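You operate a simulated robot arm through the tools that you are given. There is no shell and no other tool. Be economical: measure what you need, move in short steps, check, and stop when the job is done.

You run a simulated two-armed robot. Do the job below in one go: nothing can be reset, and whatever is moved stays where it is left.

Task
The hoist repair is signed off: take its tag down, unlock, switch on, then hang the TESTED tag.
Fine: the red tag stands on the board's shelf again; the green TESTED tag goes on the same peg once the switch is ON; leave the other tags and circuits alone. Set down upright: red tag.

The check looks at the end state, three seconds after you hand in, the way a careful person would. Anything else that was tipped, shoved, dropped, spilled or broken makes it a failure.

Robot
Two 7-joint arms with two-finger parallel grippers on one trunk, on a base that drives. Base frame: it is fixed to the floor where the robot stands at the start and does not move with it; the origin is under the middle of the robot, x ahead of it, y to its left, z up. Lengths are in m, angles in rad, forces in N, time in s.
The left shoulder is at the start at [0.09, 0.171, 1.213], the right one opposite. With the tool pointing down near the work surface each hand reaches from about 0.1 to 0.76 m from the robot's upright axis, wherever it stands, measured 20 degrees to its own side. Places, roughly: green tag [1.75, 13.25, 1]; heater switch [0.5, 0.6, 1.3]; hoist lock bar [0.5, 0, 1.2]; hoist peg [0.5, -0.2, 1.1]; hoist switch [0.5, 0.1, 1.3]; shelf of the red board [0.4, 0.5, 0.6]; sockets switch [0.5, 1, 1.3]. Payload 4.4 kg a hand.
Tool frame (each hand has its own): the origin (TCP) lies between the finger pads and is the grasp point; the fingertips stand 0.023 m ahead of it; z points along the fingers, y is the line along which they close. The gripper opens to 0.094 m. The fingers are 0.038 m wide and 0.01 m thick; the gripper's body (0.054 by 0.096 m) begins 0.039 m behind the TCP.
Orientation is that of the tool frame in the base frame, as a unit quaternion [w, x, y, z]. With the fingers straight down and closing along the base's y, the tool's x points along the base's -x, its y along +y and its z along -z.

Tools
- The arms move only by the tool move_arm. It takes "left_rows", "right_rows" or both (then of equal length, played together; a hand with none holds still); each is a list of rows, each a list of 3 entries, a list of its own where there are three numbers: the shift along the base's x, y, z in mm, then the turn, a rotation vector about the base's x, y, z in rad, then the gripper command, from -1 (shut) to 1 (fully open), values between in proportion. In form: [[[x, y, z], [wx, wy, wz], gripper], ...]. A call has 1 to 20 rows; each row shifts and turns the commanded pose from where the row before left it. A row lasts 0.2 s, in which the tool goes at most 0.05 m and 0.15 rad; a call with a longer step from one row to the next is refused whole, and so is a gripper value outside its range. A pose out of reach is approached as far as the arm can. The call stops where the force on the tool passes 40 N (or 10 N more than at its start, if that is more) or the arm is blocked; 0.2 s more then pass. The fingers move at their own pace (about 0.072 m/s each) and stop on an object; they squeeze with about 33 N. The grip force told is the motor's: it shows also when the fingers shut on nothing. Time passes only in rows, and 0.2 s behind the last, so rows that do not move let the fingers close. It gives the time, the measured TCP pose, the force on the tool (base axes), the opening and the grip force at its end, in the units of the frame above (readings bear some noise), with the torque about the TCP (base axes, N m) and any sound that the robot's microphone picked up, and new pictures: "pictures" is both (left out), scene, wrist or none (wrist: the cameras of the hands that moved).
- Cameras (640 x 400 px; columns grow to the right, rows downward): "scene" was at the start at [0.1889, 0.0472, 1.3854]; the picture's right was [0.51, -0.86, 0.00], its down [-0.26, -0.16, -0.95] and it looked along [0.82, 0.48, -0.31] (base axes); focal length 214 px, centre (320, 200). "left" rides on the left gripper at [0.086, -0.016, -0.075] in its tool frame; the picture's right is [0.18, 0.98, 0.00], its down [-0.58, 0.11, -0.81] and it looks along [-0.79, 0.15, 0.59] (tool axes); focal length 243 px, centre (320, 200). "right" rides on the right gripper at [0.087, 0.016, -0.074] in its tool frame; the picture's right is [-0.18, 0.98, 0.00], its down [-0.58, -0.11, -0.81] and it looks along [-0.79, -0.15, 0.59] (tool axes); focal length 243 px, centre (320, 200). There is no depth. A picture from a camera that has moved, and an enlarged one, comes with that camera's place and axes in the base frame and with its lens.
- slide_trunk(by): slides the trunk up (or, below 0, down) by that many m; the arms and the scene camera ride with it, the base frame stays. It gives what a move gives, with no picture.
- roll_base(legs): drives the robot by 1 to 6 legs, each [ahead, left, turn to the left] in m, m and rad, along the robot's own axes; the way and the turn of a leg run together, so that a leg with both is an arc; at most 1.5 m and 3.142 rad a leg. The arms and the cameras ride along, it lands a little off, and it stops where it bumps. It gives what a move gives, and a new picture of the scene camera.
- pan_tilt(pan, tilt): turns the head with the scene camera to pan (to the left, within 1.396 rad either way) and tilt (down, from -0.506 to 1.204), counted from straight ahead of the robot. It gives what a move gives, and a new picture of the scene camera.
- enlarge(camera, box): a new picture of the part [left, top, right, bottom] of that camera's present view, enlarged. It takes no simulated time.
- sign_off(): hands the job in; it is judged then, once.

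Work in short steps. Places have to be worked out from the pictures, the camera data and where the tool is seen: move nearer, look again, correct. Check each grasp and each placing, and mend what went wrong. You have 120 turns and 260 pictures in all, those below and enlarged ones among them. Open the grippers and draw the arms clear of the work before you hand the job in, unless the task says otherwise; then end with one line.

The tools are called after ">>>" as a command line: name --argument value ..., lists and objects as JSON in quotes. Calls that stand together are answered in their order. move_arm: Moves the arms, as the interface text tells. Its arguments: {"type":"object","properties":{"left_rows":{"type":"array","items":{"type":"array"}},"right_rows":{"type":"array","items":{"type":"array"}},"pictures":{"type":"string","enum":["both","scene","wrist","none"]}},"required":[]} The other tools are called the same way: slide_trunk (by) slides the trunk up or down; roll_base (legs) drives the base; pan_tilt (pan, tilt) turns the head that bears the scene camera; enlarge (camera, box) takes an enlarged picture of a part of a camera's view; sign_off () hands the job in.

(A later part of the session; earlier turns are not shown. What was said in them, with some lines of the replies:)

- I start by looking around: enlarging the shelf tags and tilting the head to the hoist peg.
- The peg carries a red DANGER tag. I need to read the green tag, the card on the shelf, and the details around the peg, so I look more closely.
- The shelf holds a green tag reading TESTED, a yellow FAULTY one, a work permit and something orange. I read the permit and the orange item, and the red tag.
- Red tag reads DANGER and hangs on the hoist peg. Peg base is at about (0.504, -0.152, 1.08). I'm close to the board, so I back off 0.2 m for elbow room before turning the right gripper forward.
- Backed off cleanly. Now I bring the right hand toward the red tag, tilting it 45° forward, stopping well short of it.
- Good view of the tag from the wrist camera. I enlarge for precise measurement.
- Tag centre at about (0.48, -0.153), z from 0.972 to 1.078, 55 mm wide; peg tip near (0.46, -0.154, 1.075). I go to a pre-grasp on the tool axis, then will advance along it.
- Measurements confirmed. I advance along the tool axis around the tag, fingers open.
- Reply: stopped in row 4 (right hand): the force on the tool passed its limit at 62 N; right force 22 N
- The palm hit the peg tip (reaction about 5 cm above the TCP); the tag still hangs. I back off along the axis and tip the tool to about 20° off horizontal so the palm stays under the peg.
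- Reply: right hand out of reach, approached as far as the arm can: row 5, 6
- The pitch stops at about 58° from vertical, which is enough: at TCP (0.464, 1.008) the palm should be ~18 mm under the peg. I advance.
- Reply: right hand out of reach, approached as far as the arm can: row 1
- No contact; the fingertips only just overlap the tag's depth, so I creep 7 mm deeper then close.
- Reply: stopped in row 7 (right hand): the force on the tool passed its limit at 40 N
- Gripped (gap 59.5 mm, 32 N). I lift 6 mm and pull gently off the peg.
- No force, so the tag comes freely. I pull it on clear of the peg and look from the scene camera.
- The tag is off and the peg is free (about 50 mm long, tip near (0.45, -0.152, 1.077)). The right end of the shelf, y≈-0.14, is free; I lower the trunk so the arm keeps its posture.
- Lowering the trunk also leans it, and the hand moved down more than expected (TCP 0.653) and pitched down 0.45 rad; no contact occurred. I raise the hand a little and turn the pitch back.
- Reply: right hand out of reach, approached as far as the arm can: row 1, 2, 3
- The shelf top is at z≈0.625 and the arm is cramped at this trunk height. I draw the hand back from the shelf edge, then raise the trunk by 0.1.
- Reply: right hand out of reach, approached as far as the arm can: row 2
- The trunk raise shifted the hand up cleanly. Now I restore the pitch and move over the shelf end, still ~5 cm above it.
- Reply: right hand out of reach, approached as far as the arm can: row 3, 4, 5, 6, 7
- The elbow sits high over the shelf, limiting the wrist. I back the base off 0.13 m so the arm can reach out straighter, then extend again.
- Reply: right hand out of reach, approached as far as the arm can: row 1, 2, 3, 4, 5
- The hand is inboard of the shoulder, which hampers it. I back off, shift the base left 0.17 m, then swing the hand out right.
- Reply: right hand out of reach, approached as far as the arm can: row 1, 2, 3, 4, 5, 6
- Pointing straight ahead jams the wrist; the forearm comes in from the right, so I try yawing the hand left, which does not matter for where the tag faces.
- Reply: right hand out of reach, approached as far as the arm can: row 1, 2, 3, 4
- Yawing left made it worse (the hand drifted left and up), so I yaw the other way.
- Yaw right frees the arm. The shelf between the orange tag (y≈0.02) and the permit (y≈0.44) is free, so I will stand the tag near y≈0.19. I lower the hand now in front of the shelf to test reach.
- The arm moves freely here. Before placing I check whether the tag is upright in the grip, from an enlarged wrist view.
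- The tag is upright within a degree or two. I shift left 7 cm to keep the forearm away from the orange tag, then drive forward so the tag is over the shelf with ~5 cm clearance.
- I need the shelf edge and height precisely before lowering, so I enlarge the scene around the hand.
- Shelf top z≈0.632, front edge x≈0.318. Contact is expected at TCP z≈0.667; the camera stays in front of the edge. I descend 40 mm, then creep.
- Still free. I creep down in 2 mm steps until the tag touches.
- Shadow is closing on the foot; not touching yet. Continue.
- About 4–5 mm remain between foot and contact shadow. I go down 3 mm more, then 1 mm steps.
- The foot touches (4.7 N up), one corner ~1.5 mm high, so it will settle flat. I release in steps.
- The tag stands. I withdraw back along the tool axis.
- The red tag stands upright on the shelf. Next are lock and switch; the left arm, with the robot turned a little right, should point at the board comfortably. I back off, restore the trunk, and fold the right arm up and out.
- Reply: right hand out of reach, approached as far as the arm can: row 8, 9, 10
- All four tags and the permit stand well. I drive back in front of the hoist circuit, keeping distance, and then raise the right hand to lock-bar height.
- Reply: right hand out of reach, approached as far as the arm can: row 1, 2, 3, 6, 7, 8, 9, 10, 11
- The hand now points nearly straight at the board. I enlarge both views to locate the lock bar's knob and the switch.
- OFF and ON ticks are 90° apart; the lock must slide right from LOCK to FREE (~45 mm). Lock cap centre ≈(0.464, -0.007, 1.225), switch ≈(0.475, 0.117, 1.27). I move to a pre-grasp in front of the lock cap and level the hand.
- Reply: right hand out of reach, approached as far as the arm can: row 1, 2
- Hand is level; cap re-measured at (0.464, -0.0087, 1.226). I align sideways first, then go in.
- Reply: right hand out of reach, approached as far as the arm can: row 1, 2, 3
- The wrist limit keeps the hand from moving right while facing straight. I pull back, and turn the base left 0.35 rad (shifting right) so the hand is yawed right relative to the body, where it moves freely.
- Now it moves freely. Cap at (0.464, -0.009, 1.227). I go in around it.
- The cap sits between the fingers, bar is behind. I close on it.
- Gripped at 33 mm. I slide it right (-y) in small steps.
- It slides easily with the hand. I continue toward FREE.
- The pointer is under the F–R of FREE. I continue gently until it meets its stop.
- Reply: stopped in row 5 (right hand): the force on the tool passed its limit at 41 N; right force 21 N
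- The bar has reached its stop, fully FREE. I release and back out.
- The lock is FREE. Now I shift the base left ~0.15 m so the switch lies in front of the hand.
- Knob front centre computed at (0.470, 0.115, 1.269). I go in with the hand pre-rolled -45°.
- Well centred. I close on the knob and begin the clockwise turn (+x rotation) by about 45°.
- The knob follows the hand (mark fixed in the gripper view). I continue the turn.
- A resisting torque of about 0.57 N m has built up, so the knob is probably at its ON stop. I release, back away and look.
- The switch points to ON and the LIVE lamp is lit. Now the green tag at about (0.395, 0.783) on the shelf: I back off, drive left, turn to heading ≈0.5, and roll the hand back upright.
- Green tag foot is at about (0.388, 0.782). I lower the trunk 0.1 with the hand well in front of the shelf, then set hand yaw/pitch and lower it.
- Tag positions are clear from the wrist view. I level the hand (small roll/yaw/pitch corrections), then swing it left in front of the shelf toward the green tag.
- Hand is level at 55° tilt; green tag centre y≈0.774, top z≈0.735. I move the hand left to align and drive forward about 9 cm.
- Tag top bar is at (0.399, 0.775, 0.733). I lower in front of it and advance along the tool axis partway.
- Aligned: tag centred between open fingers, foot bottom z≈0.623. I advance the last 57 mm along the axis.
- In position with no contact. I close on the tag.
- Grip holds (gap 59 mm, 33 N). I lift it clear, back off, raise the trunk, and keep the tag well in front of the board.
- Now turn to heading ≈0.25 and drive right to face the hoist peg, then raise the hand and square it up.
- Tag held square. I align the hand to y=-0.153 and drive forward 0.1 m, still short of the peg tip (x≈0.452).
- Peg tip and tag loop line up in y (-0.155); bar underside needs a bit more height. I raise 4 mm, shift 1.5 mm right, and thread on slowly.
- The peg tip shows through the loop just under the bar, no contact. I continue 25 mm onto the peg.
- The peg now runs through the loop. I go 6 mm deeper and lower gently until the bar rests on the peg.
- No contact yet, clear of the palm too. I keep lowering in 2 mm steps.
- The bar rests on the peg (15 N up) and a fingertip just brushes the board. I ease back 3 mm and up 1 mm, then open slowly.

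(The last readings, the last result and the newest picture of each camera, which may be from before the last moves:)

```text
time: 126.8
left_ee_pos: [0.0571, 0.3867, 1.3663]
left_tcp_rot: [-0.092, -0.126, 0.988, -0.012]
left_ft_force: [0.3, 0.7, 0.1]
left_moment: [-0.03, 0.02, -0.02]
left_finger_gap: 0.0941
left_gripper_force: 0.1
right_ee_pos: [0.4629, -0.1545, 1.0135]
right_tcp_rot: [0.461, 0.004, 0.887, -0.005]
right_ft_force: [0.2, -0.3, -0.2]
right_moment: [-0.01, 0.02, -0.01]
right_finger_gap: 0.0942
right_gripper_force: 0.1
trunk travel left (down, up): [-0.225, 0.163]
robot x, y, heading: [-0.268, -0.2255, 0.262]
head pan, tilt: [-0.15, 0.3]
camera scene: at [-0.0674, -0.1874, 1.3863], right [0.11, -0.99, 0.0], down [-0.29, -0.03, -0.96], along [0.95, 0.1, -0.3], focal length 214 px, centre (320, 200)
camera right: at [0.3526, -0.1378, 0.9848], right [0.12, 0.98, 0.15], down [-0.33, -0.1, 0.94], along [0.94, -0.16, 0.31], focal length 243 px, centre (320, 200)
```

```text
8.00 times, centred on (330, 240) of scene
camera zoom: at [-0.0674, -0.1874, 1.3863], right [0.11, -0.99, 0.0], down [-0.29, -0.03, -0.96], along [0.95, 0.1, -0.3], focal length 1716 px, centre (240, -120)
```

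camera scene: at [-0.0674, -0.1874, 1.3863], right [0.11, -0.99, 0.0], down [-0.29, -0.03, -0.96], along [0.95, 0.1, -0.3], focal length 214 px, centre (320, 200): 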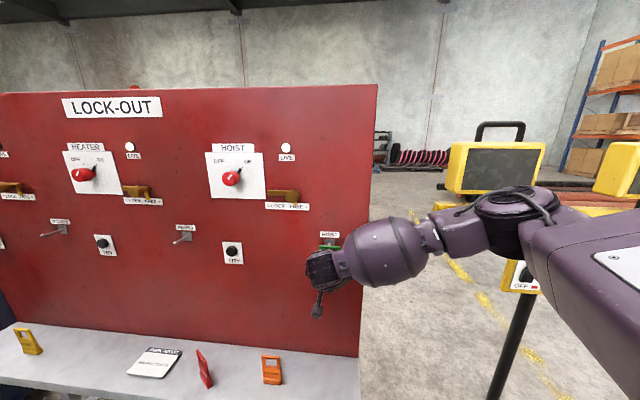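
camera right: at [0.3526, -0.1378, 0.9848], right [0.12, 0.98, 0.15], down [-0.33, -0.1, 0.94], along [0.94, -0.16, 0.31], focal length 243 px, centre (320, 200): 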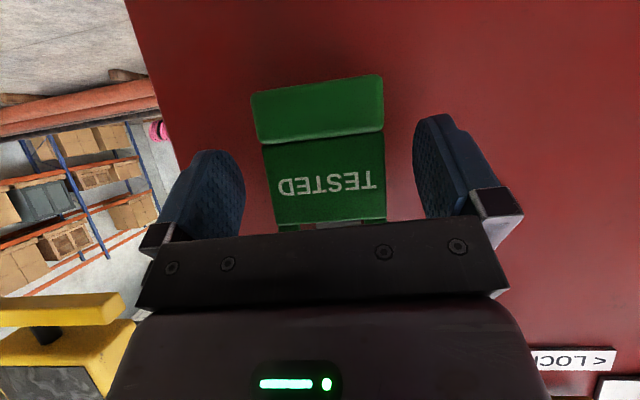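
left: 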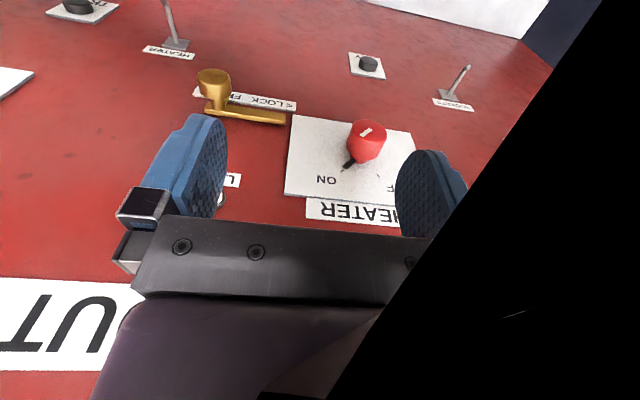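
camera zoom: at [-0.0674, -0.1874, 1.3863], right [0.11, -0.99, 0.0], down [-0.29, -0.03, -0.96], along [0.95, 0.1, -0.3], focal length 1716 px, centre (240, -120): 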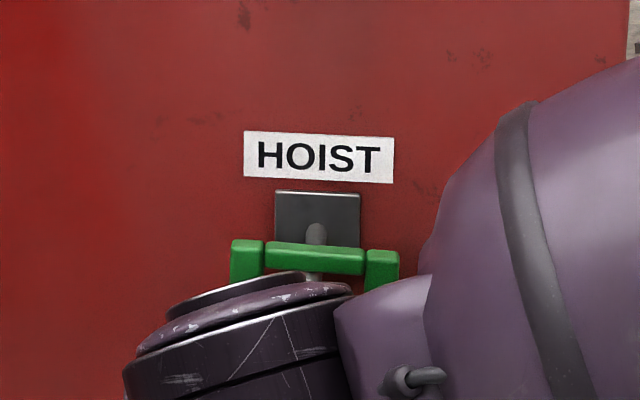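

The tag hangs on the peg. I withdraw straight back with open fingers.

>>> move_arm --right_rows '[[[-8, 0, 0], [0, 0, 0], 1], [[-12, 0, 0], [0, 0, 0], 1], [[-20, 0, 0], [0, 0, 0], 1], [[-25, 0, 0], [0, 0, 0], 1], [[-35, 0, 0], [0, 0, 0], 1], [[-35, 0, -10], [0, 0, 0], 1], [[-30, 0, -30], [0, 0, 0], 1]]'

>>> roll_base --legs '[[-0.2, 0.1, 0]]'

>>> enlarge --camera "scene" --box '[260, 190, 420, 290]'

```text
time: 128.4
left_ee_pos: [0.0575, 0.3879, 1.3651]
left_tcp_rot: [-0.092, -0.127, 0.988, -0.013]
left_ft_force: [0.9, 0.6, -0.6]
left_moment: [-0.02, 0.0, -0.05]
left_finger_gap: 0.0941
left_gripper_force: 0.0
right_ee_pos: [0.296, -0.153, 0.9723]
right_tcp_rot: [0.462, 0.003, 0.887, -0.004]
right_ft_force: [0.5, -0.2, 0.2]
right_moment: [0.02, 0.0, -0.03]
right_finger_gap: 0.0938
right_gripper_force: 0.1
trunk travel left (down, up): [-0.225, 0.163]
robot x, y, heading: [-0.2632, -0.2233, 0.266]
head pan, tilt: [-0.15, 0.3]
camera scene: at [-0.0669, -0.187, 1.3861], right [0.11, -0.99, 0.0], down [-0.29, -0.03, -0.96], along [0.95, 0.1, -0.3], focal length 214 px, centre (320, 200)
camera right: at [0.1868, -0.1365, 0.9455], right [0.12, 0.98, 0.15], down [-0.33, -0.1, 0.94], along [0.94, -0.16, 0.31], focal length 243 px, centre (320, 200)
```

scene: 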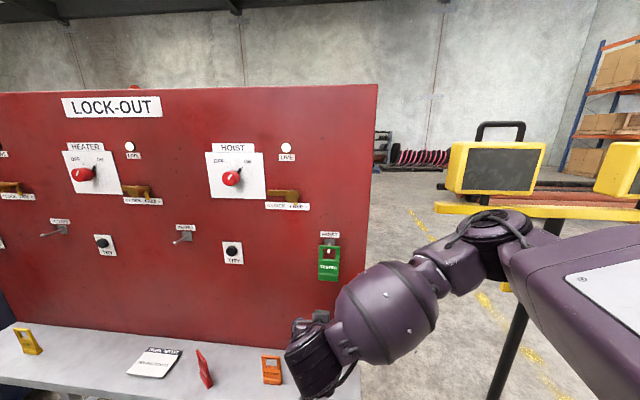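
right: 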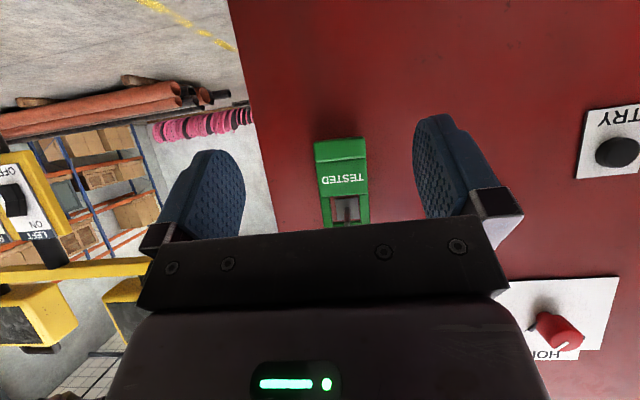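

```text
time: 130.1
left_ee_pos: [-0.1643, 0.4318, 1.3663]
left_tcp_rot: [-0.092, -0.128, 0.987, -0.013]
left_ft_force: [-0.2, -0.5, -0.1]
left_moment: [0.0, -0.03, 0.03]
left_finger_gap: 0.0941
left_gripper_force: 0.2
right_ee_pos: [0.0748, -0.11, 0.9736]
right_tcp_rot: [0.461, 0.004, 0.887, -0.005]
right_ft_force: [0.4, 0.2, 0.5]
right_moment: [-0.01, 0.02, -0.06]
right_finger_gap: 0.0943
right_gripper_force: 0.0
trunk travel left (down, up): [-0.225, 0.163]
robot x, y, heading: [-0.4842, -0.1818, 0.259]
head pan, tilt: [-0.15, 0.3]
camera scene: at [-0.289, -0.143, 1.3864], right [0.11, -0.99, 0.0], down [-0.29, -0.03, -0.96], along [0.95, 0.1, -0.3], focal length 214 px, centre (320, 200)
```

scene: 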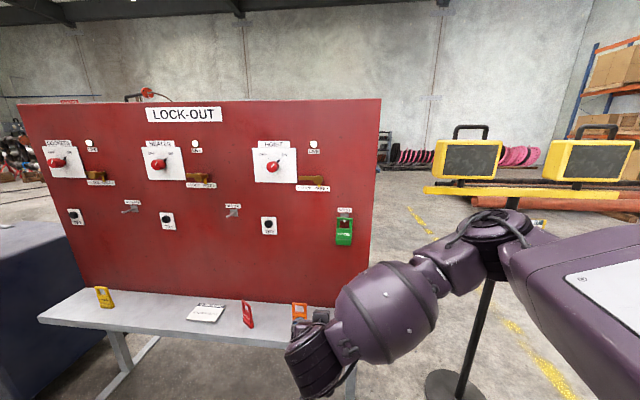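

```text
4.00 times, centred on (340, 240) of scene
camera zoom: at [-0.289, -0.143, 1.3864], right [0.11, -0.99, 0.0], down [-0.29, -0.03, -0.96], along [0.95, 0.1, -0.3], focal length 858 px, centre (240, 40)
```

zoom: 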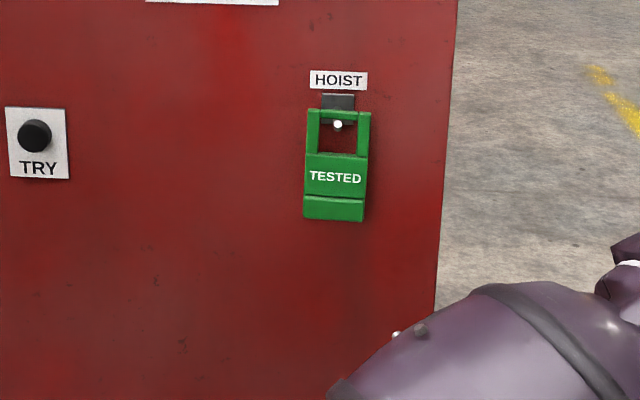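

Everything looks right: green TESTED hangs on the hoist peg. A last check of the shelf and the switches before signing off.

>>> enlarge --camera "scene" --box '[40, 260, 320, 360]'

>>> enlarge --camera "scene" --box '[30, 120, 350, 250]'

```text
2.29 times, centred on (180, 310) of scene
camera zoom: at [-0.289, -0.143, 1.3864], right [0.11, -0.99, 0.0], down [-0.29, -0.03, -0.96], along [0.95, 0.1, -0.3], focal length 490 px, centre (640, -51)
```

zoom: 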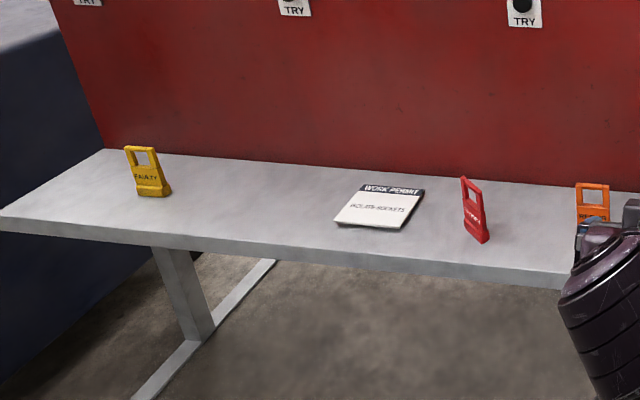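

```text
2.00 times, centred on (190, 185) of scene
camera zoom: at [-0.289, -0.143, 1.3864], right [0.11, -0.99, 0.0], down [-0.29, -0.03, -0.96], along [0.95, 0.1, -0.3], focal length 429 px, centre (580, 230)
```

zoom: 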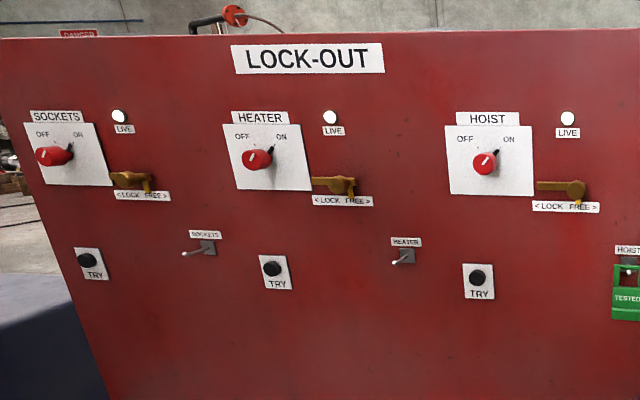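

The red tag stands upright, the other tags and circuits are untouched, the switch is ON and LIVE, and the hands are open and clear. I hand in.

>>> sign_off

```text
The job is handed in.
```

The hoist is unlocked and switched ON (LIVE lamp lit), the red tag stands upright on the shelf, and the green TESTED tag hangs on the hoist peg. I handed the job in with the other tags and circuits as they were; early on the gripper bumped the peg once, with nothing visibly disturbed.
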